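You operate a simulated robot arm through the tools that you are given. There is no shell and no other tool. Be economical: measure what you need, move in short steps, check, and stop when the job is done.

The job below is to be done with a simulated robot arm. You get a single attempt, and the scene is never put back.

## Task
Put the three-hole block on the pane with a grey edge. Fetch the blue stopper and set it on the black pad. Turn the depth dial to 7 mm. Put the black tray on the deck of the green pallet away on the third level from the bottom of the steel shelf. Take the silver drilled block on the deck beside the corner blocks and put it away on the press end of the side bench. Fetch the small orange ring and set it on the air box end of the side bench. Fetch the grey brush and set it on the top of the long table. Put the blue ring on the top of the parts table. Any order will do.

It is judged by the outcome, as a careful person would: the job done as asked, and still so three seconds after it is handed in. It fails if anything else is knocked over, pushed out of place, dropped, spilled or broken. Lids that push on must go on centred and level and be pressed home; caps that screw on are set level and turned clockwise until they are tight.

## Robot
A 7-joint arm with a two-finger gripper on a trunk, on a base that drives. Base frame: it is fixed to the floor where the robot stands at the start and does not move with it; the origin is under the middle of the robot, x ahead of it, y to its left, z up. Readings come in m, degrees, newtons and seconds.
With the tool pointing down near the work surface it reaches from about 0.12 to 0.62 m from the robot's upright axis, wherever it stands. Its first joint turns from -166.0 to 166.0 degrees. Places, roughly: air box end of the side bench [0.8, 0.2, 0.9]; black pad (11x8x2 cm) [0.6, -0.4, 0.9]; black tray (35x20x8 cm) [-1, 0.3, 0.5]; blue ring (7x7x2 cm) [-3.9, 6.9, 1.3]; blue stopper (3x3x3 cm) [0.6, -0.7, 0.9]; depth dial [0.4, -0.7, 0.9]; grey brush (15x7x9 cm) [0.6, 7.8, 0.8]; pane with a grey edge (24x20x2 cm) [0.6, 3.2, 0.9]; press end of the side bench [0.8, -0.8, 0.9]; silver drilled block (6x5x3 cm) [-1.1, 1.5, 0.6]; small orange ring (6x6x2 cm) [0.6, 1.5, 0.7]; third level of the steel shelf [-2.7, 8.7, 1]; three-hole block (8x5x4 cm) [0.5, 0.1, 0.9]; top of the long table [0.8, 3.4, 0.8]; top of the parts table [-4.5, 6.7, 0.8]. Payload 2.45 kg.
The tool frame sits at the grasp point between the pads (the TCP): z along the fingers, y along the line on which they close. The tips reach 0.027 m beyond it. Largest opening 0.08 m; the body of the gripper starts 0.054 m behind the TCP.
Orientation is that of the tool frame in the base frame, as a unit quaternion [x, y, z, w]. With the fingers straight down and closing along the base's y, the tool's x points along the base's -x, its y along +y and its z along -z.

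## Interface
- The arm moves only by the tool move_arm. Its argument "rows" is a list of rows, each an object of numbers (a shift or turn left out is 0, a gripper value left out holds the last): "tx", "ty", "tz": the shift along the tool's x, y, z in m; "rx", "ry", "rz": the turn, a rotation vector about the tool's x, y, z in degrees; "gripper": the finger opening in m, from 0 to 0.08. In form: [{"tx": .., "ty": .., "tz": .., "rx": .., "ry": .., "rz": .., "gripper": ..}, ...]. A call has 1 to 12 rows; each row shifts and turns the commanded pose from where the row before left it, along the tool's axes as they then stand. A row lasts 0.2 s, in which the tool goes at most 0.05 m and 8.6 degrees; a call with a longer step from one row to the next is refused whole, and so is a gripper value outside its range. A pose out of reach is approached as far as the arm can. The call stops where the force on the tool passes 40 N (or 10 N more than at its start, if that is more) or the arm is blocked; 0.2 s more then pass. Each finger travels about 0.153 m/s and halts on what it meets, pressing with about 31 N; the grip force reading is that of the motor and also rises with nothing between the fingers. The clock runs only during rows and for 0.2 s after the last one: add rows that do not move to give the fingers time. It gives the time, the measured TCP pose, the force on the tool (base axes), the opening and the grip force at its end, in the units of the frame above (readings bear some noise), with the torque about the TCP (base axes, N m) and any sound that the robot's microphone picked up, and new pictures: "show" is both (left out), scene, wrist or none.
- Cameras (640 x 400 px; columns grow to the right, rows downward): "scene" is now at [0.0333, 0.1299, 1.5951]; the picture's right is [-0.19, -0.98, 0.00], its down [-0.92, 0.17, -0.36] and it looks along [0.36, -0.07, -0.93] (base axes); focal length 214 px, centre (320, 200). "wrist" rides on the gripper at [0.063, 0.012, -0.079] in the tool frame; the picture's right is [-0.19, 0.98, 0.00], its down [-0.72, -0.14, -0.68] and it looks along [-0.67, -0.13, 0.73] (tool axes); focal length 226 px, centre (320, 200). There is no depth. A picture from a camera that has moved, and an enlarged one, comes with that camera's place and axes in the base frame and with its lens.
- lift_body(by): slides the trunk up (or, below 0, down) by that many m; the arm and the scene camera ride with it, the base frame stays. It gives what a move gives, with no picture.
- base_move(legs): drives the robot by 1 to 6 legs, each [ahead, turn to the left] in m and degrees, along the robot's own axes; the way and the turn of a leg run together, so that a leg with both is an arc; at most 1.5 m and 180 degrees a leg. The arm and the cameras ride along, it lands a little off, and it stops where it bumps. It gives what a move gives, and a new picture of the scene camera.
- head_to(pan, tilt): turns the head with the scene camera to pan (to the left, within 120 degrees either way) and tilt (down, from -29 to 69), counted from straight ahead of the robot. It gives what a move gives, and a new picture of the scene camera.
- zoom(camera, box): a new picture of the part [left, top, right, bottom] of that camera's present view, enlarged. No time passes.
- sign_off(): hands the job in; it is judged then, once.

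Go step by step. Nothing tells you exact positions but the pictures and the camera data: compare them with the known pose of the tool, close in by small moves and look again before you grip or let go. The budget is 217 turns and 260 pictures, counting those below and the enlarged ones. Unless the task says otherwise, let go and move clear before handing in, and close with one line.

The tools are called after "Emit:" as name(argument=value, ...) on one line, values as JSON. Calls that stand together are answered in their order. move_arm: Moves the arm, as the interface text tells. Its arguments: {"type":"object","properties":{"rows":{"type":"array","items":{"type":"object","properties":{"tx":{"type":"number"},"ty":{"type":"number"},"tz":{"type":"number"},"rx":{"type":"number"},"ry":{"type":"number"},"rz":{"type":"number"},"gripper":{"type":"number"}}}},"show":{"type":"string","enum":["both","scene","wrist","none"]}},"required":["rows"]} The other tools are called the same way: lift_body (by) slides the trunk up or down; base_move (legs) drives the base; head_to (pan, tilt) turns the head that bears the scene camera; zoom (camera, box) takes an enlarged picture of a part of a camera's view; sign_off () hands the job in.

At the start:

```text
t: 0.0
tcp_pos: [0.2713, -0.3478, 1.2217]
tcp_rot: [-0.001, 1.0, 0.0, 0.0]
force: [0.1, 0.4, -0.5]
torque: [0.0, 0.02, -0.04]
opening: 0.0802
gripper_force: 0.1
trunk travel left (down, up): [-0.25, 0.29]
robot x, y, heading: [0.0004, -0.0045, -0.0]
head pan, tilt: [-10.7, 68.8]
```

scene: 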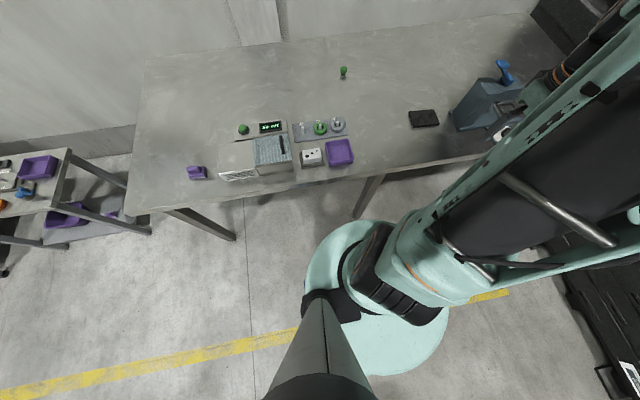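
wrist: 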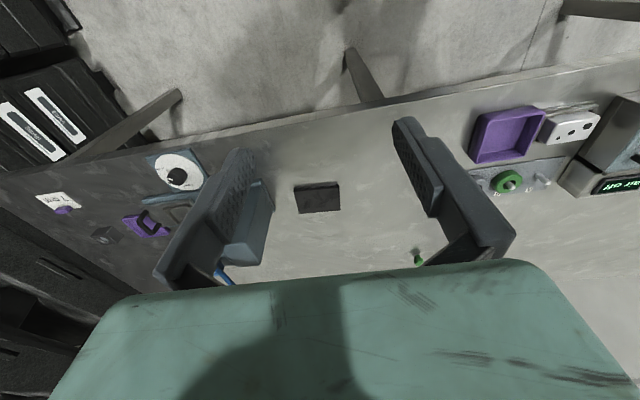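

I see the side bench ahead with the three-hole block, the black pad and the press; the dial and stopper are toward the right. I'll look closer with zoom and the wrist view first.

Emit:
zoom(camera="scene", box=[160, 50, 480, 250])

Emit:
zoom(camera="wrist", box=[20, 130, 340, 330])

Emit:
head_to(pan=-60, tilt=50)

```text
2.00 times, centred on (320, 150) of scene
camera zoom: at [0.0333, 0.1299, 1.5951], right [-0.19, -0.98, 0.0], down [-0.92, 0.17, -0.36], along [0.36, -0.07, -0.93], focal length 429 px, centre (320, 300)
```

zoom: 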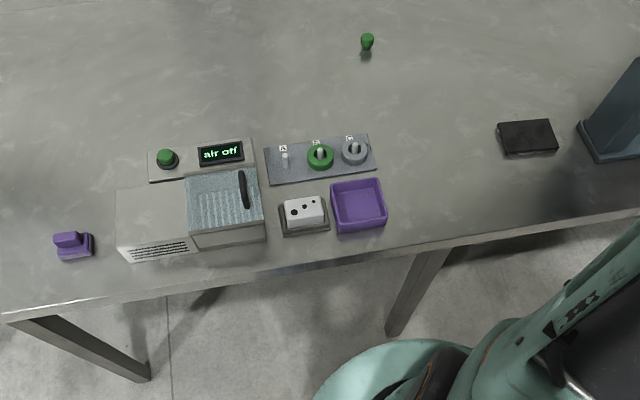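

```text
2.00 times, centred on (180, 230) of wrist
camera zoom: at [0.2084, -0.3353, 1.3011], right [0.19, 0.98, 0.0], down [0.72, -0.14, 0.68], along [0.67, -0.13, -0.73], focal length 452 px, centre (600, 140)
```

zoom: 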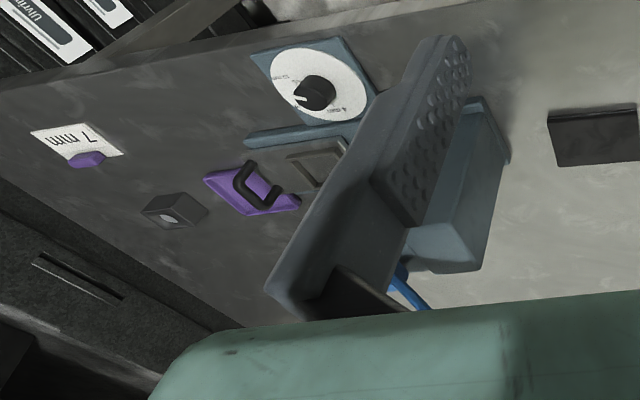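

```text
t: 1.2
tcp_pos: [0.2704, -0.3472, 1.2212]
tcp_rot: [-0.001, 1.0, 0.0, 0.0]
force: [0.1, -0.4, 0.0]
torque: [0.01, 0.03, 0.0]
opening: 0.0801
gripper_force: 0.1
trunk travel left (down, up): [-0.25, 0.29]
robot x, y, heading: [0.0025, -0.0017, -0.1]
head pan, tilt: [-60.0, 50.0]
camera scene: at [0.0169, 0.0736, 1.617], right [-0.87, -0.5, 0.0], down [-0.38, 0.66, -0.64], along [0.32, -0.56, -0.77], focal length 214 px, centre (320, 200)
```

scene: 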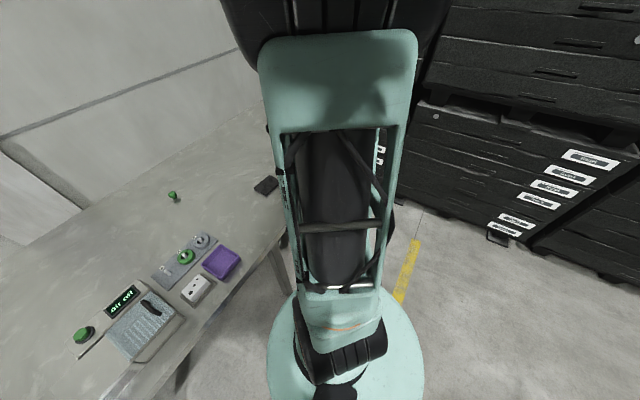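

The arm blocks the scene view, so I'll swing the tool toward the press end to see the dial, stopper and pad with the wrist camera.

Emit:
move_arm(rows=[{"ty": -0.045, "tx": 0.02}, {"ty": -0.045, "tx": 0.02}, {"ty": -0.045, "tx": 0.02}, {"ty": -0.045, "tx": 0.02}, {"ty": -0.045, "tx": 0.02}], show="wrist")

```text
t: 2.4
tcp_pos: [0.1724, -0.5706, 1.2196]
tcp_rot: [0.0, 1.0, 0.001, 0.0]
force: [0.0, -0.2, -0.7]
torque: [0.0, -0.02, 0.03]
opening: 0.0797
gripper_force: 0.1
trunk travel left (down, up): [-0.25, 0.29]
robot x, y, heading: [-0.0034, -0.0021, 0.2]
head pan, tilt: [-60.0, 50.0]
camera wrist: at [0.1083, -0.5595, 1.3004], right [0.19, 0.98, 0.0], down [0.72, -0.14, 0.68], along [0.67, -0.13, -0.73], focal length 226 px, centre (320, 200)
```

wrist: 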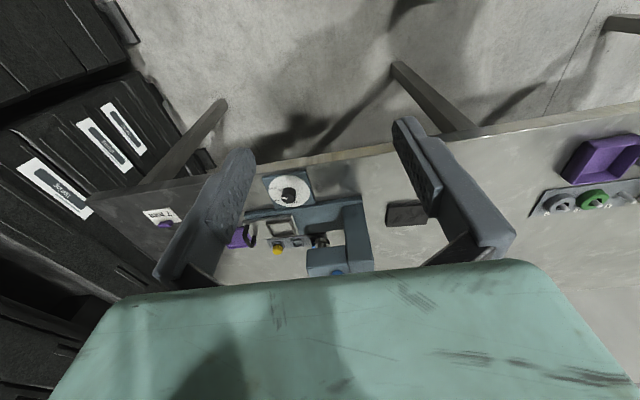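

Emit:
zoom(camera="wrist", box=[220, 155, 440, 293])

```text
2.90 times, centred on (330, 224) of wrist
camera zoom: at [0.1083, -0.5595, 1.3004], right [0.19, 0.98, 0.0], down [0.72, -0.14, 0.68], along [0.67, -0.13, -0.73], focal length 655 px, centre (291, 130)
```

zoom: 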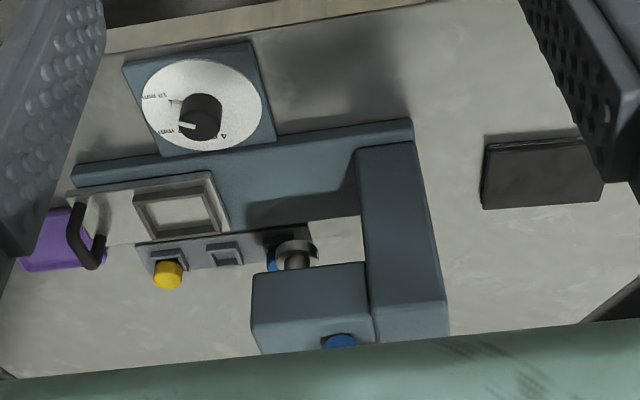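

The blue stopper appears to sit in a station of the press, beneath the ram, around (0.65, -0.69). I'll drive to stand in front of the press end for reach and a better view.

Emit:
base_move(legs=[[0, -81], [0.63, 0], [0, 81]])

Emit:
head_to(pan=20, tilt=50)

```text
t: 13.0
tcp_pos: [0.267, -1.1784, 1.2201]
tcp_rot: [-0.001, 1.0, 0.001, 0.0]
force: [-0.9, 0.8, 0.0]
torque: [0.01, -0.02, 0.02]
opening: 0.0802
gripper_force: 0.0
trunk travel left (down, up): [-0.25, 0.29]
robot x, y, heading: [0.0926, -0.6125, 0.2]
head pan, tilt: [-60.0, 50.0]
camera scene: at [0.1095, -0.5364, 1.617], right [-0.86, -0.5, 0.0], down [-0.39, 0.66, -0.64], along [0.32, -0.56, -0.77], focal length 214 px, centre (320, 200)
```

scene: 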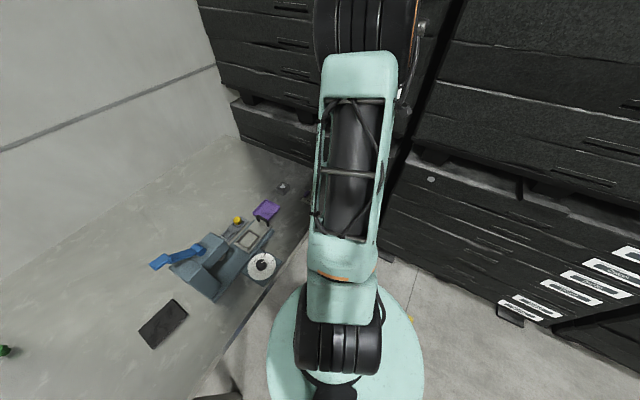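

```text
t: 14.5
tcp_pos: [0.2658, -1.1785, 1.2204]
tcp_rot: [0.0, 1.0, 0.0, -0.001]
force: [-0.4, -0.6, 0.3]
torque: [0.04, 0.01, 0.0]
opening: 0.0801
gripper_force: 0.0
trunk travel left (down, up): [-0.25, 0.29]
robot x, y, heading: [0.0934, -0.612, 0.4]
head pan, tilt: [20.0, 50.0]
camera scene: at [0.1431, -0.4434, 1.617], right [0.34, -0.94, 0.0], down [-0.72, -0.26, -0.64], along [0.6, 0.22, -0.77], focal length 214 px, centre (320, 200)
```

scene: 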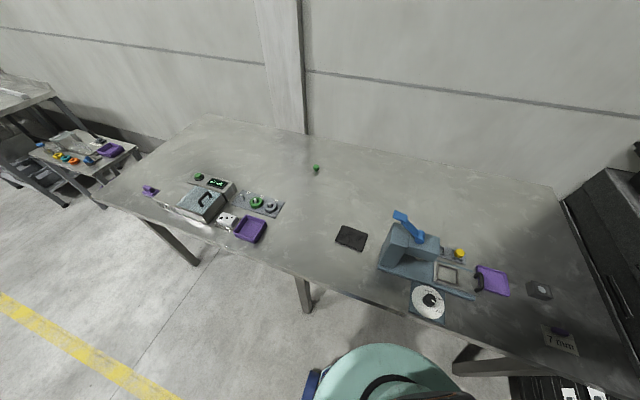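

Emit:
zoom(camera="scene", box=[330, 200, 570, 350])

Emit:
zoom(camera="scene", box=[0, 60, 300, 250])

```text
2.67 times, centred on (450, 275) of scene
camera zoom: at [0.1431, -0.4434, 1.617], right [0.34, -0.94, 0.0], down [-0.72, -0.26, -0.64], along [0.6, 0.22, -0.77], focal length 572 px, centre (-27, 0)
```

zoom: 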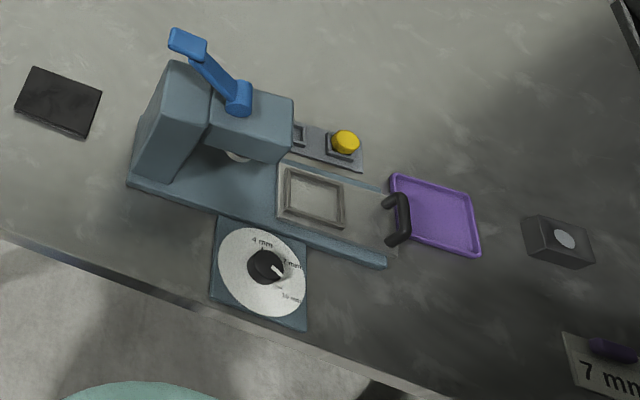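

```text
2.11 times, centred on (150, 155) of scene
camera zoom: at [0.1431, -0.4434, 1.617], right [0.34, -0.94, 0.0], down [-0.72, -0.26, -0.64], along [0.6, 0.22, -0.77], focal length 452 px, centre (678, 295)
```

zoom: 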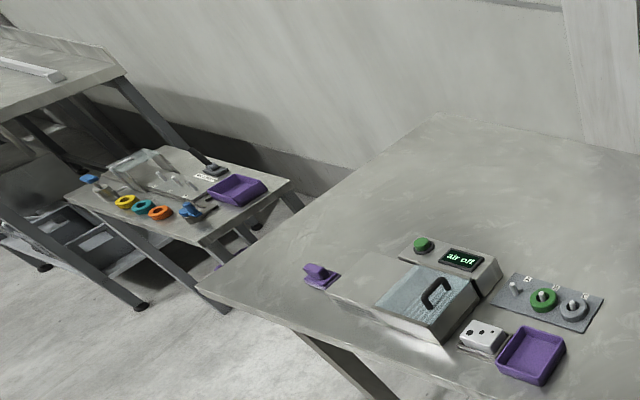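

The blue stopper should be in the small holder strip behind the press (yellow one is in the same strip). I'll move the tool above to look with the wrist camera.

Emit:
move_arm(rows=[{"ty": 0.043, "tx": -0.023}, {"ty": 0.043, "tx": -0.023}, {"ty": 0.043, "tx": -0.023}, {"ty": 0.043, "tx": -0.023}, {"ty": 0.043, "tx": -0.023}, {"ty": 0.043, "tx": -0.023}, {"ty": 0.043, "tx": -0.023}, {"ty": 0.043, "tx": -0.023}, {"ty": 0.043, "tx": -0.023}, {"ty": 0.043, "tx": -0.023}], show="wrist")

```text
t: 16.7
tcp_pos: [0.4938, -0.7462, 1.225]
tcp_rot: [-0.001, 1.0, -0.001, 0.0]
force: [0.2, -0.2, 0.1]
torque: [-0.03, 0.03, -0.02]
opening: 0.0799
gripper_force: 0.0
trunk travel left (down, up): [-0.25, 0.29]
robot x, y, heading: [0.0941, -0.606, -0.0]
head pan, tilt: [20.0, 50.0]
camera wrist: at [0.4307, -0.7351, 1.3038], right [0.19, 0.98, 0.0], down [0.72, -0.14, 0.68], along [0.67, -0.13, -0.73], focal length 226 px, centre (320, 200)
```

wrist: 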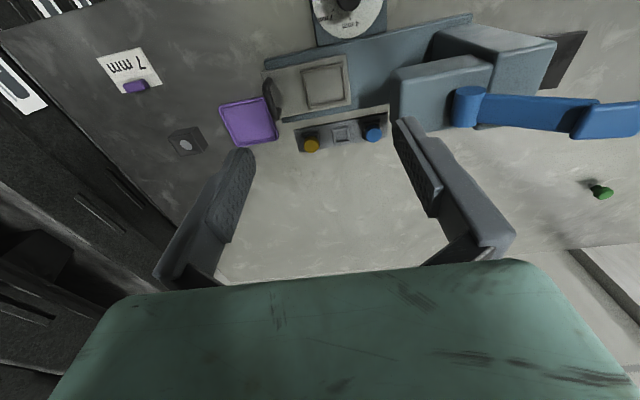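

Emit:
zoom(camera="wrist", box=[280, 0, 520, 150])

```text
2.67 times, centred on (400, 75) of wrist
camera zoom: at [0.4307, -0.7351, 1.3038], right [0.19, 0.98, 0.0], down [0.72, -0.14, 0.68], along [0.67, -0.13, -0.73], focal length 603 px, centre (107, 533)
```

zoom: 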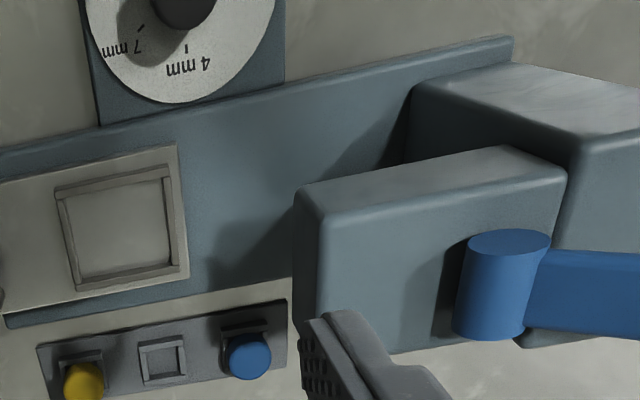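

The blue stopper is at about (0.648, -0.673), just beyond the press head. The camera mount would be close to the head, so I'll turn the tool 90° so the camera rides on the free -y side, and check again.

Emit:
move_arm(rows=[{"rz": -7.5}, {"rz": -7.5}, {"rz": -7.5}, {"rz": -7.5}, {"rz": -7.5}, {"rz": -7.5}, {"rz": -7.5}, {"rz": -7.5}, {"rz": -7.5}, {"rz": -7.5}, {"rz": -7.5}, {"rz": -7.5}], show="none")

Emit:
move_arm(rows=[{"ty": 0.04, "tz": 0.02}, {"ty": 0.04, "tz": 0.02}, {"ty": 0.04, "tz": 0.02}, {"ty": 0.03, "tz": 0.02}], show="wrist")

```text
t: 19.3
tcp_pos: [0.4942, -0.7481, 1.2211]
tcp_rot: [0.709, -0.706, 0.0, 0.001]
force: [0.4, -0.3, 0.9]
torque: [-0.02, -0.01, -0.02]
opening: 0.0801
gripper_force: 0.1
trunk travel left (down, up): [-0.25, 0.29]
robot x, y, heading: [0.0925, -0.609, 0.1]
head pan, tilt: [20.0, 50.0]
```

```text
t: 20.3
tcp_pos: [0.3492, -0.7524, 1.1326]
tcp_rot: [-0.707, 0.707, 0.025, -0.012]
force: [0.1, -0.3, 0.4]
torque: [0.02, -0.01, 0.01]
opening: 0.0801
gripper_force: 0.0
out of reach, approached as far as the arm can: row 4
trunk travel left (down, up): [-0.25, 0.29]
robot x, y, heading: [0.0923, -0.6111, 0.3]
head pan, tilt: [20.0, 50.0]
camera wrist: at [0.3412, -0.8182, 1.2117], right [-0.98, 0.19, 0.05], down [0.18, 0.71, 0.69], along [0.09, 0.68, -0.73], focal length 226 px, centre (320, 200)
```

wrist: 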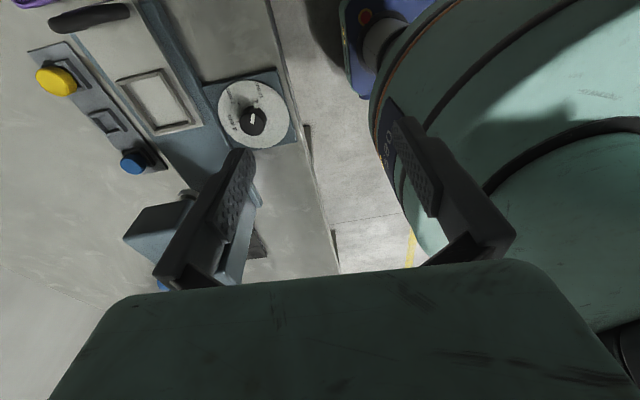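

I moved the wrong way along tool y (it is base -x now). Moving back out toward +x.

Emit:
move_arm(rows=[{"ty": -0.045, "tz": -0.01}, {"ty": -0.045, "tz": -0.01}, {"ty": -0.045}, {"ty": -0.045}, {"ty": -0.045}, {"ty": -0.045}], show="wrist")

```text
t: 21.7
tcp_pos: [0.6241, -0.7541, 1.1645]
tcp_rot: [-0.707, 0.707, 0.001, -0.001]
force: [-0.1, -0.2, -0.2]
torque: [0.0, 0.02, 0.0]
opening: 0.0799
gripper_force: 0.0
trunk travel left (down, up): [-0.25, 0.29]
robot x, y, heading: [0.091, -0.6078, -0.0]
head pan, tilt: [20.0, 50.0]
camera wrist: at [0.6126, -0.819, 1.2438], right [-0.98, 0.19, 0.0], down [0.14, 0.72, 0.68], along [0.13, 0.67, -0.73], focal length 226 px, centre (320, 200)
```

wrist: 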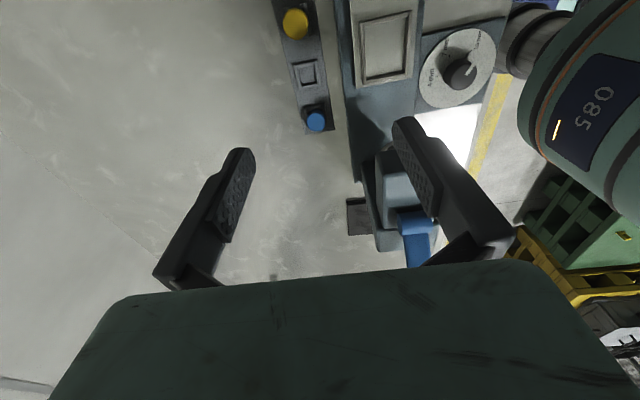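

Emit:
move_arm(rows=[{"ty": -0.012, "tx": -0.039}, {"ty": -0.011, "tx": -0.039}, {"tz": 0.04}, {"tz": 0.04}, {"tz": 0.04}, {"tz": 0.04}, {"tz": 0.03}], show="wrist")

```text
t: 23.3
tcp_pos: [0.6486, -0.6769, 0.9747]
tcp_rot: [0.708, -0.706, 0.0, 0.0]
force: [-0.2, -0.1, -0.1]
torque: [0.0, -0.01, -0.02]
opening: 0.0801
gripper_force: 0.0
trunk travel left (down, up): [-0.25, 0.29]
robot x, y, heading: [0.0922, -0.608, 0.1]
head pan, tilt: [20.0, 50.0]
camera wrist: at [0.6367, -0.7401, 1.0544], right [-0.98, 0.19, 0.0], down [0.14, 0.72, 0.68], along [0.13, 0.67, -0.73], focal length 226 px, centre (320, 200)
```

wrist: 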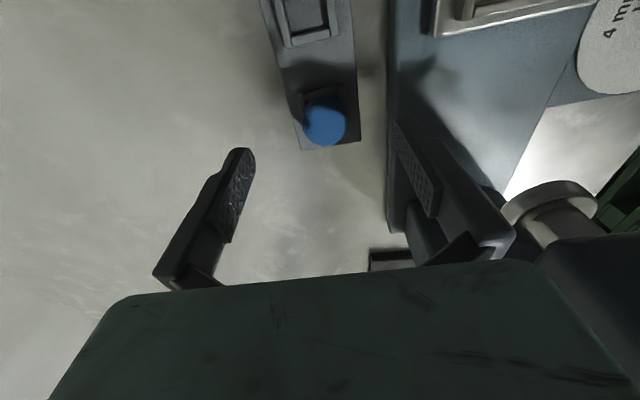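

Emit:
move_arm(rows=[{"ty": 0.0035, "tx": 0.002, "gripper": 0.05}, {"tz": 0.03}, {"tz": 0.025}, {"tz": 0.013}, {}], show="wrist")

```text
t: 24.5
tcp_pos: [0.6431, -0.6796, 0.9116]
tcp_rot: [0.708, -0.707, 0.001, 0.0]
force: [-10.8, 1.2, 30.6]
torque: [0.27, 0.96, 0.15]
opening: 0.043
gripper_force: 0.0
trunk travel left (down, up): [-0.25, 0.29]
robot x, y, heading: [0.0945, -0.6092, 0.1]
head pan, tilt: [20.0, 50.0]
stopped in row 5: the force on the tool passed its limit at 50 N (the readings are from after the stop); the commanded pose is now the measured one
camera wrist: at [0.6308, -0.7435, 0.9916], right [-0.98, 0.19, 0.0], down [0.14, 0.72, 0.68], along [0.13, 0.67, -0.73], focal length 226 px, centre (320, 200)
```

wrist: 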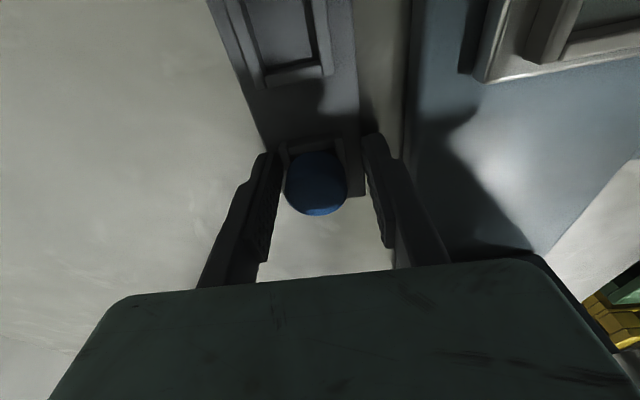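

The tips touched the holder strip; I'll rise a few mm and close on the stopper.

Emit:
move_arm(rows=[{"tz": -0.005}, {"gripper": 0.035}, {"gripper": 0.02}, {"gripper": 0.01}, {"gripper": 0.01}], show="none")

Emit:
move_arm(rows=[{"tz": -0.02}, {"tz": -0.03}, {"tz": -0.03}], show="wrist")

```text
t: 25.7
tcp_pos: [0.6456, -0.68, 0.9135]
tcp_rot: [0.707, -0.707, 0.0, 0.001]
force: [3.4, 1.5, -8.1]
torque: [0.26, -0.6, -0.51]
opening: 0.0325
gripper_force: 45.1
trunk travel left (down, up): [-0.25, 0.29]
robot x, y, heading: [0.0947, -0.6072, 0.0]
head pan, tilt: [20.0, 50.0]
```

```text
t: 26.0
tcp_pos: [0.6464, -0.677, 0.9138]
tcp_rot: [0.708, -0.706, -0.001, 0.001]
force: [11.2, -1.1, -18.9]
torque: [-0.1, -0.18, -0.33]
opening: 0.033
gripper_force: 45.1
trunk travel left (down, up): [-0.25, 0.29]
robot x, y, heading: [0.0922, -0.6097, 0.4]
head pan, tilt: [20.0, 50.0]
stopped in row 1: the force on the tool passed its limit at 54 N (the readings are from after the stop); the commanded pose is now the measured one
camera wrist: at [0.6342, -0.7436, 0.9937], right [-0.98, 0.19, 0.0], down [0.14, 0.72, 0.68], along [0.13, 0.67, -0.73], focal length 226 px, centre (320, 200)
```

wrist: 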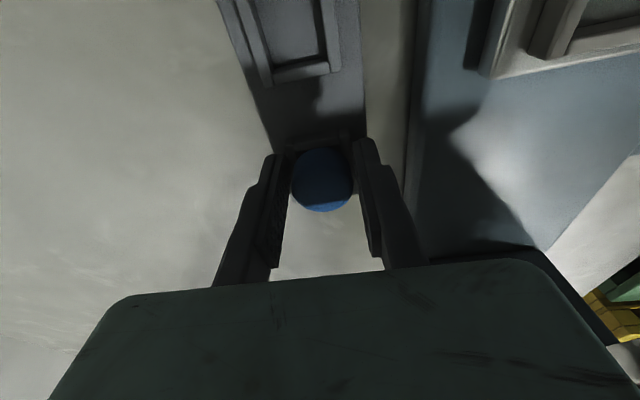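

Grip is probably on the pocket rim rather than the stopper. I'll open, rise about 10 mm, and re-grip higher.

Emit:
move_arm(rows=[{"gripper": 0.05}, {"gripper": 0.05}, {"tz": -0.008}, {"gripper": 0.02}, {"gripper": 0.01}, {"gripper": 0.01}], show="wrist")

```text
t: 27.4
tcp_pos: [0.6441, -0.6791, 0.9256]
tcp_rot: [0.709, -0.705, -0.001, 0.002]
force: [0.5, 0.2, -0.3]
torque: [-0.01, -0.03, -0.01]
opening: 0.0267
gripper_force: 30.7
trunk travel left (down, up): [-0.25, 0.29]
robot x, y, heading: [0.0933, -0.6124, -0.0]
head pan, tilt: [20.0, 50.0]
camera wrist: at [0.6325, -0.7435, 1.0039], right [-0.98, 0.19, 0.0], down [0.14, 0.72, 0.68], along [0.13, 0.67, -0.73], focal length 226 px, centre (320, 200)
```

wrist: 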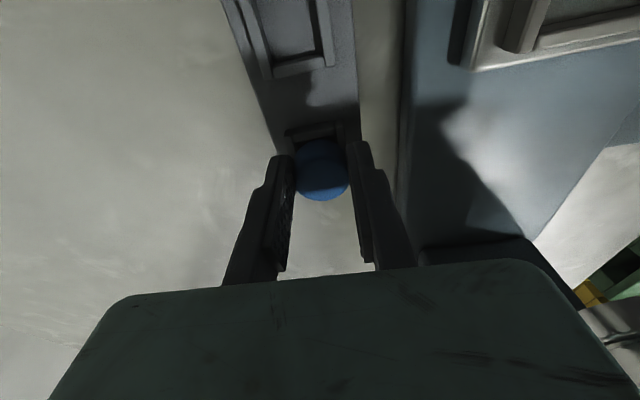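

Opening is now 27 mm, so the stopper itself is gripped. Lifting.

Emit:
move_arm(rows=[{"tz": -0.01}, {"tz": -0.03}, {"tz": -0.04}, {"tz": -0.04}, {"tz": -0.04}, {"tz": -0.04}, {"tz": -0.04}], show="wrist")

```text
t: 29.0
tcp_pos: [0.6439, -0.6783, 1.166]
tcp_rot: [0.707, -0.707, 0.0, 0.002]
force: [-0.1, 0.2, 1.0]
torque: [0.03, -0.01, 0.05]
opening: 0.0264
gripper_force: 31.4
trunk travel left (down, up): [-0.25, 0.29]
robot x, y, heading: [0.0926, -0.609, -0.0]
head pan, tilt: [20.0, 50.0]
camera wrist: at [0.6323, -0.7423, 1.2455], right [-0.98, 0.19, 0.0], down [0.14, 0.72, 0.68], along [0.13, 0.67, -0.73], focal length 226 px, centre (320, 200)
```

wrist: 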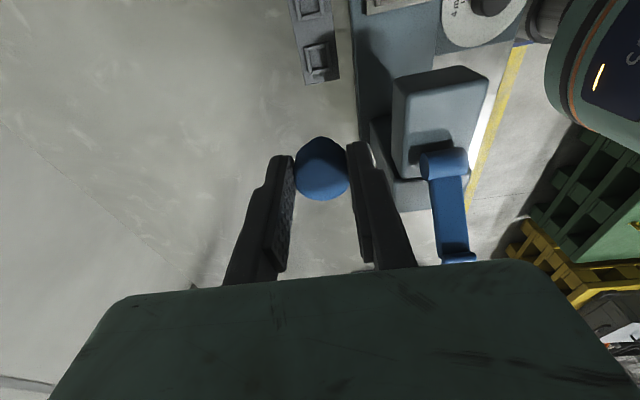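

Emit:
move_arm(rows=[{"tz": -0.045}, {"tz": -0.035}, {"tx": -0.045}, {"tx": -0.045}, {"tx": -0.045}, {"tx": -0.045}, {"tx": -0.045, "ty": 0.03}, {"ty": 0.03}], show="both")

```text
refused: row 7 steps farther than a row can; nothing moved
```

Emit:
move_arm(rows=[{"tz": -0.045}, {"tz": -0.035}, {"tx": -0.045}, {"tx": -0.045}, {"tx": -0.045}, {"tx": -0.045}, {"tx": -0.035, "ty": 0.03}, {"ty": 0.03}], show="both")

```text
t: 30.8
tcp_pos: [0.5825, -0.4616, 1.2437]
tcp_rot: [0.708, -0.706, -0.001, 0.001]
force: [0.3, 0.3, 0.2]
torque: [0.0, 0.01, 0.01]
opening: 0.0264
gripper_force: 31.0
trunk travel left (down, up): [-0.25, 0.29]
robot x, y, heading: [0.0916, -0.609, 0.2]
head pan, tilt: [20.0, 50.0]
camera scene: at [0.1422, -0.4429, 1.617], right [0.34, -0.94, 0.0], down [-0.72, -0.26, -0.64], along [0.6, 0.22, -0.77], focal length 214 px, centre (320, 200)
camera wrist: at [0.571, -0.5266, 1.3245], right [-0.98, 0.19, 0.0], down [0.14, 0.72, 0.68], along [0.13, 0.67, -0.73], focal length 226 px, centre (320, 200)
```

scene: 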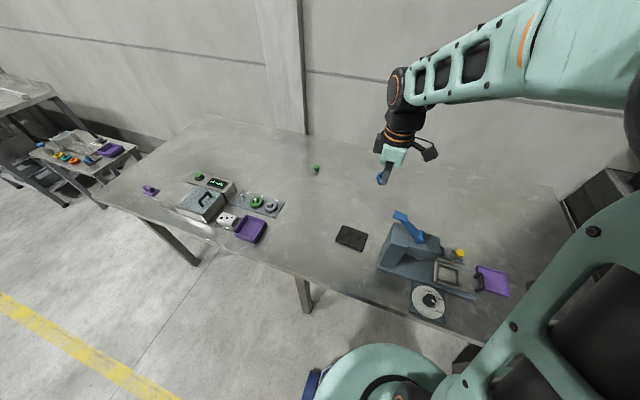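
wrist: 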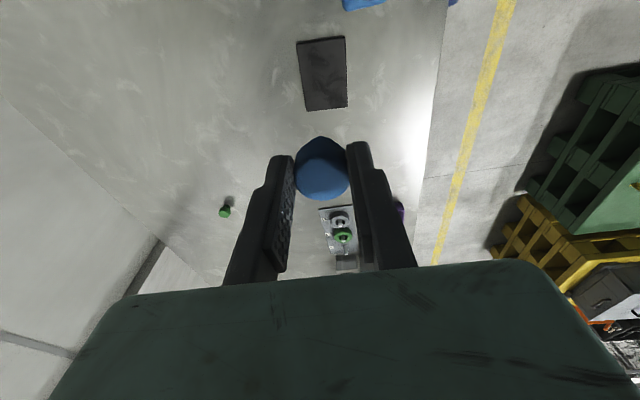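

Emit:
move_arm(rows=[{"tx": -0.045, "ty": -0.008}, {"tx": -0.011, "tz": 0.03}, {"tz": 0.045}, {"tz": 0.045}, {"tz": 0.045}, {"tz": 0.045}, {"tz": 0.045}, {"tz": 0.025}], show="wrist")

```text
t: 32.6
tcp_pos: [0.5903, -0.4077, 0.9628]
tcp_rot: [0.708, -0.706, -0.001, 0.001]
force: [-1.1, -0.2, -0.6]
torque: [-0.01, -0.01, 0.0]
opening: 0.0264
gripper_force: 31.0
trunk travel left (down, up): [-0.25, 0.29]
robot x, y, heading: [0.0909, -0.6093, 0.5]
head pan, tilt: [20.0, 50.0]
camera wrist: at [0.5787, -0.4722, 1.0426], right [-0.98, 0.19, 0.0], down [0.14, 0.72, 0.68], along [0.13, 0.67, -0.73], focal length 226 px, centre (320, 200)
```

wrist: 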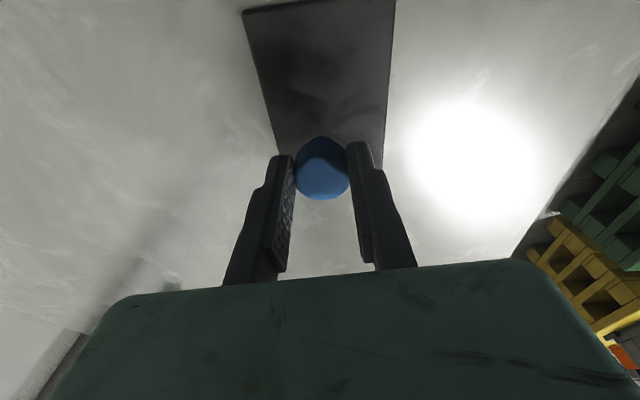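

Emit:
move_arm(rows=[{"tx": 0.01}, {"tz": 0.01}, {"tz": 0.006}, {"tz": 0.006}, {"tz": 0.004}, {"tz": 0.004}, {"tz": 0.004}, {"tz": 0.004}, {"tz": 0.004}, {"tz": 0.004}], show="wrist")

```text
t: 34.4
tcp_pos: [0.5918, -0.4182, 0.9305]
tcp_rot: [0.708, -0.706, 0.001, -0.003]
force: [-6.5, -4.3, 22.3]
torque: [-0.01, 0.24, 0.04]
opening: 0.0257
gripper_force: 30.8
trunk travel left (down, up): [-0.25, 0.29]
robot x, y, heading: [0.0938, -0.6138, 0.3]
head pan, tilt: [20.0, 50.0]
stopped in row 8: the force on the tool passed its limit at 44 N (the readings are from after the stop); the commanded pose is now the measured one
camera wrist: at [0.5799, -0.4822, 1.0107], right [-0.98, 0.19, 0.0], down [0.14, 0.72, 0.68], along [0.13, 0.67, -0.73], focal length 226 px, centre (320, 200)
```

wrist: 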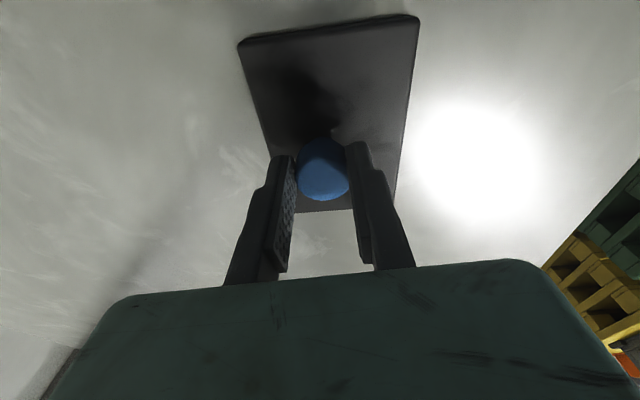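

Emit:
move_arm(rows=[{"tz": -0.001}, {"gripper": 0.04}, {"gripper": 0.055}, {"tz": -0.02}, {"tz": -0.04}, {"tz": -0.04}, {"tz": -0.045}, {"tz": -0.045}, {"tz": -0.045}], show="both")

```text
t: 36.4
tcp_pos: [0.5903, -0.4156, 1.1662]
tcp_rot: [0.708, -0.706, 0.001, 0.0]
force: [-0.6, 1.7, 0.3]
torque: [0.02, 0.03, 0.0]
opening: 0.055
gripper_force: 0.0
trunk travel left (down, up): [-0.25, 0.29]
robot x, y, heading: [0.0913, -0.611, 0.2]
head pan, tilt: [20.0, 50.0]
camera scene: at [0.1426, -0.443, 1.617], right [0.34, -0.94, 0.0], down [-0.72, -0.26, -0.64], along [0.6, 0.22, -0.77], focal length 214 px, centre (320, 200)
camera wrist: at [0.5785, -0.4802, 1.246], right [-0.98, 0.19, 0.0], down [0.14, 0.72, 0.68], along [0.13, 0.67, -0.73], focal length 226 px, centre (320, 200)
```

scene: 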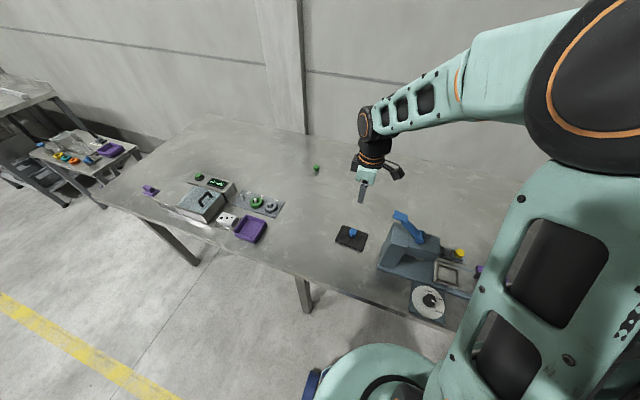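
wrist: 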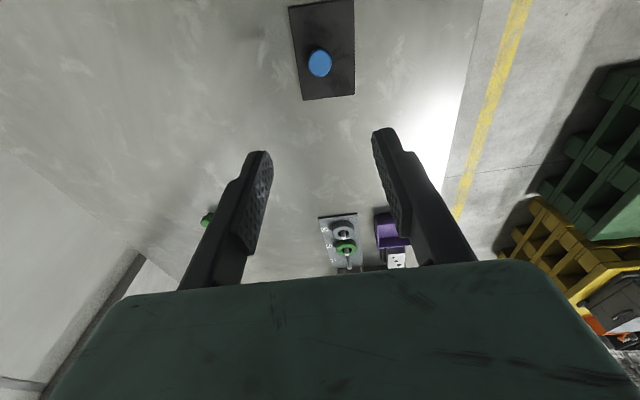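

Stopper stands on the pad. Next the dial, at about (0.435, -0.694); I'll hover above it and look.

Emit:
move_arm(rows=[{"ty": 0.045}, {"ty": 0.045}, {"ty": 0.045}, {"ty": 0.02}, {"tx": 0.045}, {"tx": 0.045}, {"tx": 0.045}, {"tx": 0.045}, {"tx": 0.045}, {"tx": 0.045}, {"tx": 0.01}, {"tz": 0.04}], show="wrist")

```text
t: 39.0
tcp_pos: [0.4389, -0.6991, 1.1229]
tcp_rot: [0.708, -0.706, 0.001, -0.001]
force: [0.1, 0.1, 0.6]
torque: [-0.03, 0.01, 0.04]
opening: 0.0553
gripper_force: 0.1
trunk travel left (down, up): [-0.25, 0.29]
robot x, y, heading: [0.0917, -0.6081, 0.1]
head pan, tilt: [20.0, 50.0]
camera wrist: at [0.4276, -0.7625, 1.2034], right [-0.98, 0.19, 0.0], down [0.14, 0.72, 0.68], along [0.13, 0.67, -0.73], focal length 226 px, centre (320, 200)
```

wrist: 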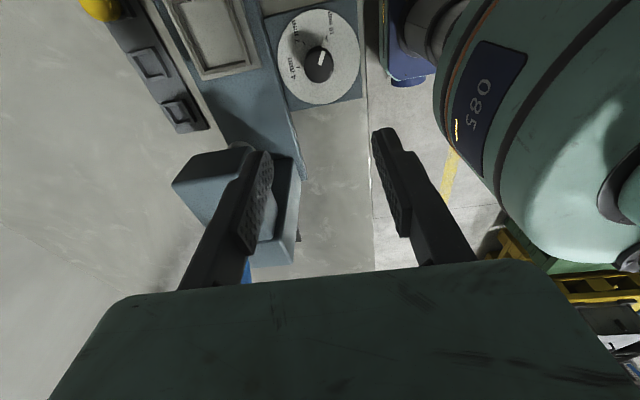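

Emit:
zoom(camera="wrist", box=[256, 0, 384, 110])

```text
3.64 times, centred on (320, 55) of wrist
camera zoom: at [0.4276, -0.7625, 1.2034], right [-0.98, 0.19, 0.0], down [0.14, 0.72, 0.68], along [0.13, 0.67, -0.73], focal length 822 px, centre (320, 727)
```

zoom: 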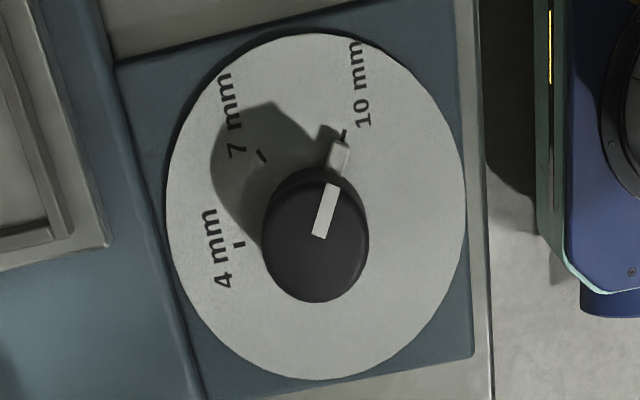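

The dial pointer is at 10 mm; 7 mm is 60° counterclockwise (seen from above). I'll pre-rotate the tool 30°, come down over the knob at (0.44, -0.70), and look.

Emit:
move_arm(rows=[{"rz": 7.5}, {"rz": 7.5}, {"rz": 7.5}, {"rz": 7.5}, {"tz": 0.045}, {"tz": 0.045}, {"tz": 0.045}, {"tz": 0.03}, {"tz": 0.01}, {"tz": 0.01}, {"tz": 0.01}], show="wrist")

```text
t: 41.4
tcp_pos: [0.4401, -0.6984, 0.929]
tcp_rot: [-0.501, 0.865, 0.0, 0.0]
force: [-0.4, -0.2, -0.8]
torque: [0.03, 0.0, 0.01]
opening: 0.055
gripper_force: 0.1
trunk travel left (down, up): [-0.25, 0.29]
robot x, y, heading: [0.0963, -0.6125, 0.2]
head pan, tilt: [20.0, 50.0]
camera wrist: at [0.3971, -0.7473, 1.009], right [-0.76, 0.66, 0.0], down [0.48, 0.55, 0.68], along [0.45, 0.52, -0.73], focal length 226 px, centre (320, 200)
```

wrist: 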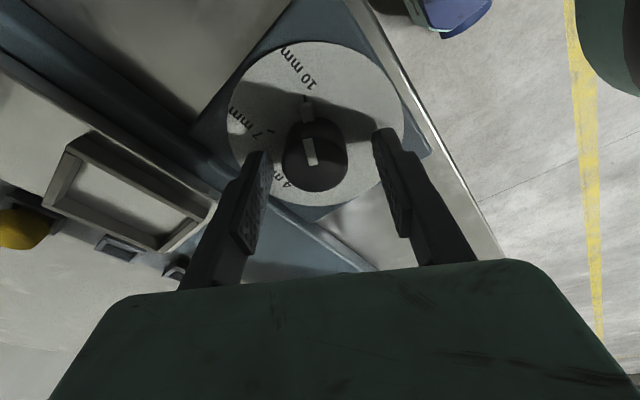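

Emit:
move_arm(rows=[{"tz": 0.008}, {"gripper": 0.04}, {"gripper": 0.03}, {"gripper": 0.02}, {}], show="wrist")

```text
t: 42.5
tcp_pos: [0.4411, -0.6993, 0.9206]
tcp_rot: [-0.501, 0.865, 0.0, 0.002]
force: [16.6, -10.1, -3.4]
torque: [0.13, -0.32, 0.02]
opening: 0.0334
gripper_force: 44.9
trunk travel left (down, up): [-0.25, 0.29]
robot x, y, heading: [0.0912, -0.6106, 0.1]
head pan, tilt: [20.0, 50.0]
camera wrist: at [0.3991, -0.7487, 1.0008], right [-0.75, 0.66, 0.0], down [0.48, 0.55, 0.68], along [0.45, 0.51, -0.73], focal length 226 px, centre (320, 200)
```

wrist: 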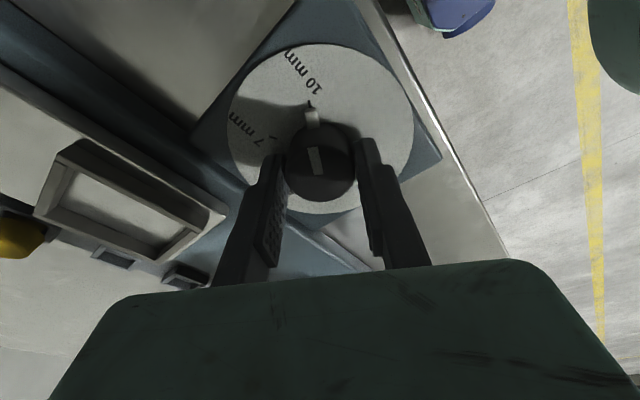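

Emit:
move_arm(rows=[{"ty": -0.0015}, {"rz": -7.5}, {"rz": -7.5}, {"rz": -7.5}, {"rz": -7.5}, {"rz": -7.5}, {"rz": -7.5}, {"rz": -7.5}, {"rz": -7.5}, {}], show="wrist")

Emit:
zoom(camera="wrist", box=[220, 20, 420, 220])

```text
t: 44.8
tcp_pos: [0.4421, -0.6992, 0.9212]
tcp_rot: [0.867, -0.498, 0.0, 0.0]
force: [22.3, -5.1, 13.5]
torque: [-0.06, 0.11, -0.03]
opening: 0.0335
gripper_force: 45.0
trunk travel left (down, up): [-0.25, 0.29]
robot x, y, heading: [0.0924, -0.6083, 0.5]
head pan, tilt: [20.0, 50.0]
camera wrist: at [0.4633, -0.7609, 1.001], right [-0.94, -0.33, 0.0], down [-0.24, 0.69, 0.68], along [-0.22, 0.64, -0.73], focal length 226 px, centre (320, 200)
```

wrist: 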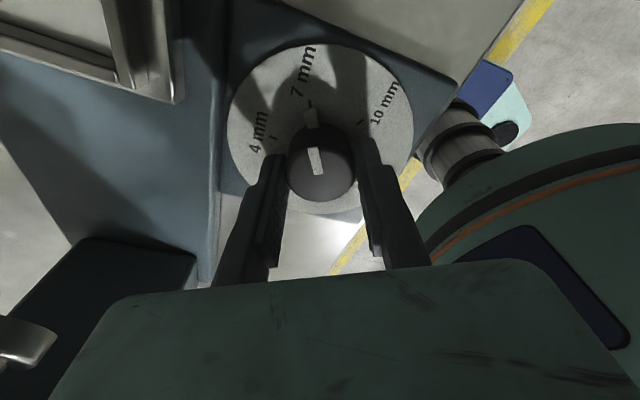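

```text
2.00 times, centred on (320, 120) of wrist
camera zoom: at [0.4633, -0.7609, 1.001], right [-0.94, -0.33, 0.0], down [-0.24, 0.69, 0.68], along [-0.22, 0.64, -0.73], focal length 452 px, centre (320, 360)
```

zoom: 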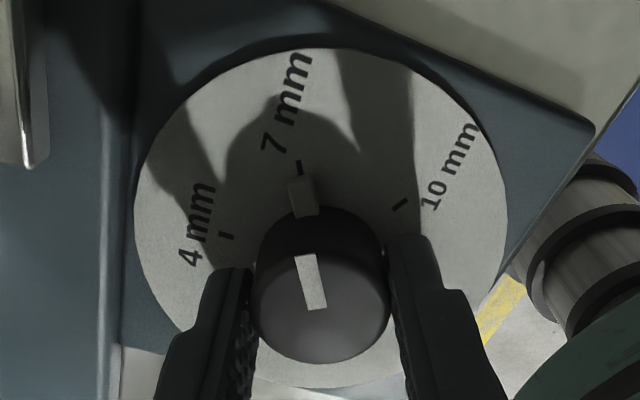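

The pointer lines up with the 7 mm tick. Release and rise straight up.

Emit:
move_arm(rows=[{"gripper": 0.05}, {"gripper": 0.06}, {"tz": -0.02}, {"tz": -0.045}, {"tz": -0.045}, {"tz": -0.045}, {"tz": -0.045}, {"tz": -0.045}, {"tz": -0.045}], show="wrist")

Emit:
zoom(camera="wrist", box=[256, 0, 384, 110])

```text
t: 46.8
tcp_pos: [0.4403, -0.6998, 1.1906]
tcp_rot: [0.865, -0.5, -0.036, -0.02]
force: [0.4, -0.9, -0.8]
torque: [0.04, 0.03, 0.03]
opening: 0.06
gripper_force: 0.2
trunk travel left (down, up): [-0.25, 0.29]
robot x, y, heading: [0.0897, -0.6121, 0.3]
head pan, tilt: [20.0, 50.0]
camera wrist: at [0.4652, -0.7671, 1.2652], right [-0.95, -0.32, 0.02], down [-0.21, 0.64, 0.74], along [-0.25, 0.7, -0.67], focal length 226 px, centre (320, 200)
```

wrist: 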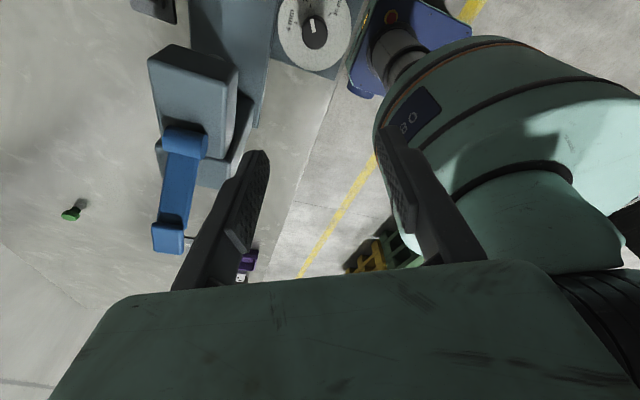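

```text
3.64 times, centred on (320, 55) of wrist
camera zoom: at [0.4652, -0.7671, 1.2652], right [-0.95, -0.32, 0.02], down [-0.21, 0.64, 0.74], along [-0.25, 0.7, -0.67], focal length 822 px, centre (320, 727)
```

zoom: 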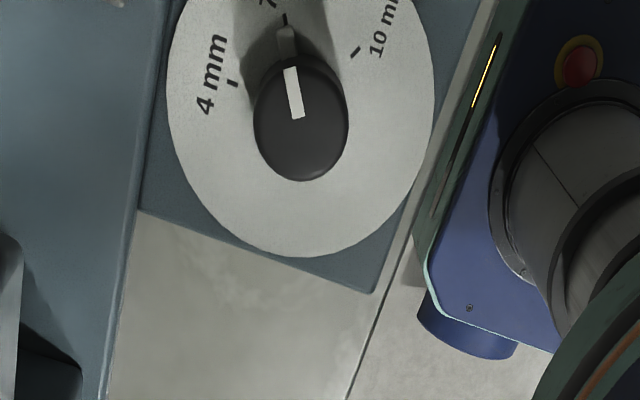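

Emit:
move_arm(rows=[{"rz": 8}, {"rz": 8}, {"rz": 8}, {"rz": 8}, {"rz": 8}, {"rz": 8}, {"rz": 8}, {"rz": 8}, {"rz": 8}, {"rz": 8}, {"rz": 8}, {"rz": 8}], show="none")

Emit:
move_arm(rows=[{"rz": 8}, {"rz": 8}, {"rz": 8}, {"tx": 0.04}, {"tx": 0.04}], show="none")

Emit:
head_to(pan=110, tilt=35)

```text
t: 49.4
tcp_pos: [0.4375, -0.6972, 1.1865]
tcp_rot: [-0.208, 0.977, 0.025, -0.028]
force: [-0.3, 0.5, 0.3]
torque: [0.01, 0.01, 0.04]
opening: 0.0601
gripper_force: 0.1
trunk travel left (down, up): [-0.25, 0.29]
robot x, y, heading: [0.0909, -0.6082, 0.1]
head pan, tilt: [20.0, 50.0]
```

```text
t: 50.4
tcp_pos: [0.3839, -0.6956, 1.1572]
tcp_rot: [0.001, 0.995, 0.036, -0.089]
force: [0.6, -0.2, 1.3]
torque: [-0.03, 0.0, 0.01]
opening: 0.06
gripper_force: 0.1
trunk travel left (down, up): [-0.25, 0.29]
robot x, y, heading: [0.0893, -0.6106, 0.4]
head pan, tilt: [20.0, 50.0]
stopped in row 5: the arm was blocked; the commanded pose is now the measured one
```

```text
t: 52.1
tcp_pos: [0.384, -0.6955, 1.159]
tcp_rot: [0.001, 0.996, 0.035, -0.088]
force: [0.3, -0.4, 1.2]
torque: [0.01, 0.03, 0.01]
opening: 0.06
gripper_force: 0.0
trunk travel left (down, up): [-0.25, 0.29]
robot x, y, heading: [0.0893, -0.6096, 0.2]
head pan, tilt: [110.0, 35.0]
camera scene: at [0.0405, -0.387, 1.6387], right [0.94, 0.34, 0.0], down [0.2, -0.54, -0.82], along [-0.28, 0.77, -0.57], focal length 214 px, centre (320, 200)
```

scene: 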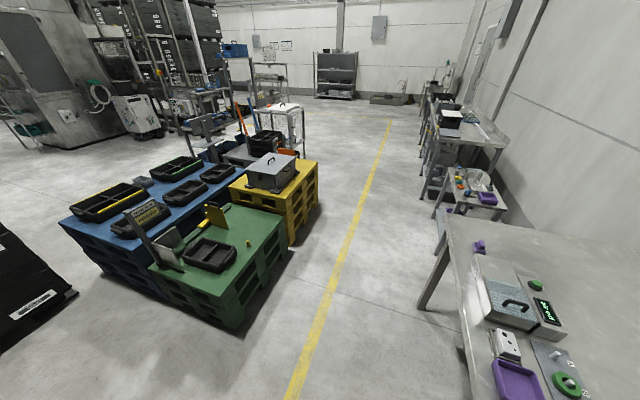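

Emit:
zoom(camera="scene", box=[60, 90, 340, 290])

Emit:
zoom(camera="scene", box=[80, 0, 420, 160])

```text
2.00 times, centred on (200, 190) of scene
camera zoom: at [0.0405, -0.387, 1.6387], right [0.94, 0.34, 0.0], down [0.2, -0.54, -0.82], along [-0.28, 0.77, -0.57], focal length 429 px, centre (560, 220)
```

zoom: 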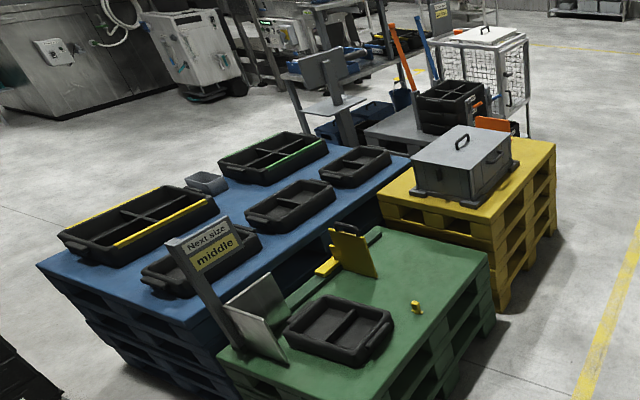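

```text
1.88 times, centred on (250, 80) of scene
camera zoom: at [0.0405, -0.387, 1.6387], right [0.94, 0.34, 0.0], down [0.2, -0.54, -0.82], along [-0.28, 0.77, -0.57], focal length 404 px, centre (452, 426)
```

zoom: 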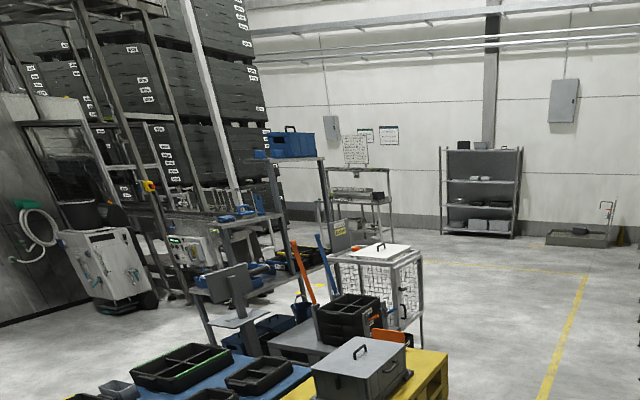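

The yellow pallet lies around x -1.4…-0.8, y 1…2, so the silver block should be there. I'll drive up beside it and look.

Emit:
base_move(legs=[[0, 98], [1.5, 0], [0.5, 0]])

Emit:
head_to(pan=80, tilt=45)

```text
t: 66.4
tcp_pos: [-0.201, 1.6811, 1.1573]
tcp_rot: [0.76, -0.643, 0.045, 0.083]
force: [-0.2, -0.6, 0.1]
torque: [-0.02, 0.01, 0.01]
opening: 0.0601
gripper_force: 0.1
trunk travel left (down, up): [-0.25, 0.29]
robot x, y, heading: [-0.2389, 1.3842, 99.8]
head pan, tilt: [110.0, 35.0]
camera scene: at [-0.4506, 1.2942, 1.6388], right [-0.49, 0.87, 0.0], down [0.5, 0.28, -0.82], along [-0.71, -0.41, -0.57], focal length 214 px, centre (320, 200)
```

scene: 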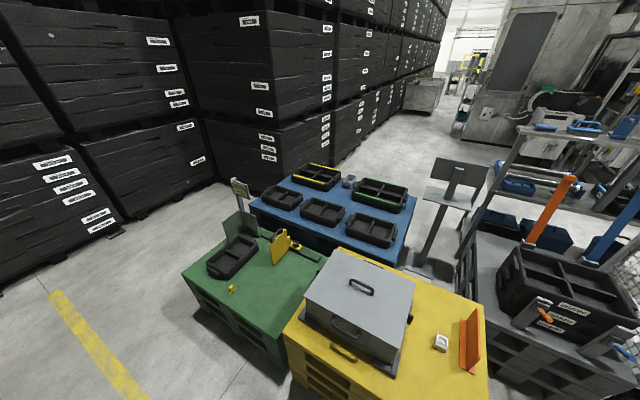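

```text
t: 67.3
tcp_pos: [-0.2007, 1.6813, 1.1581]
tcp_rot: [0.759, -0.644, 0.045, 0.083]
force: [-0.6, -1.0, 0.0]
torque: [0.0, -0.01, 0.02]
opening: 0.0601
gripper_force: 0.0
trunk travel left (down, up): [-0.25, 0.29]
robot x, y, heading: [-0.2366, 1.3801, 99.8]
head pan, tilt: [80.0, 45.0]
camera scene: at [-0.4553, 1.3375, 1.6239], right [0.01, 1.0, 0.0], down [0.71, 0.0, -0.71], along [-0.71, 0.0, -0.71], focal length 214 px, centre (320, 200)
```

scene: 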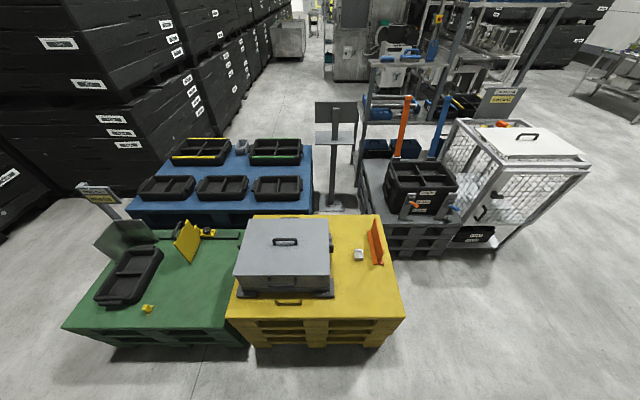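

Emit:
zoom(camera="scene", box=[220, 200, 420, 325])

Emit:
zoom(camera="scene", box=[60, 120, 320, 350])

```text
3.20 times, centred on (320, 262) of scene
camera zoom: at [-0.4553, 1.3375, 1.6239], right [0.01, 1.0, 0.0], down [0.71, 0.0, -0.71], along [-0.71, 0.0, -0.71], focal length 686 px, centre (320, 0)
```

zoom: 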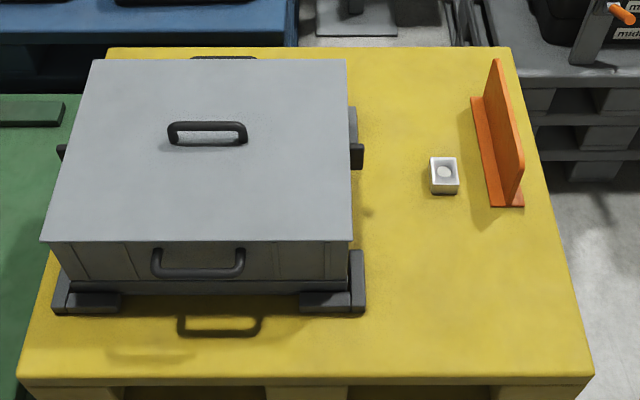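

```text
1.74 times, centred on (190, 235) of scene
camera zoom: at [-0.4553, 1.3375, 1.6239], right [0.01, 1.0, 0.0], down [0.71, 0.0, -0.71], along [-0.71, 0.0, -0.71], focal length 373 px, centre (546, 139)
```

zoom: 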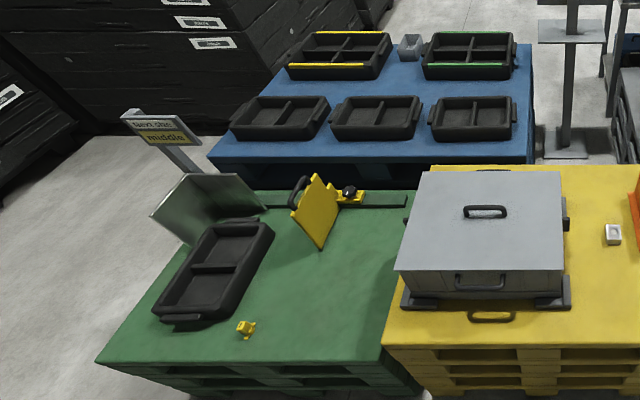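

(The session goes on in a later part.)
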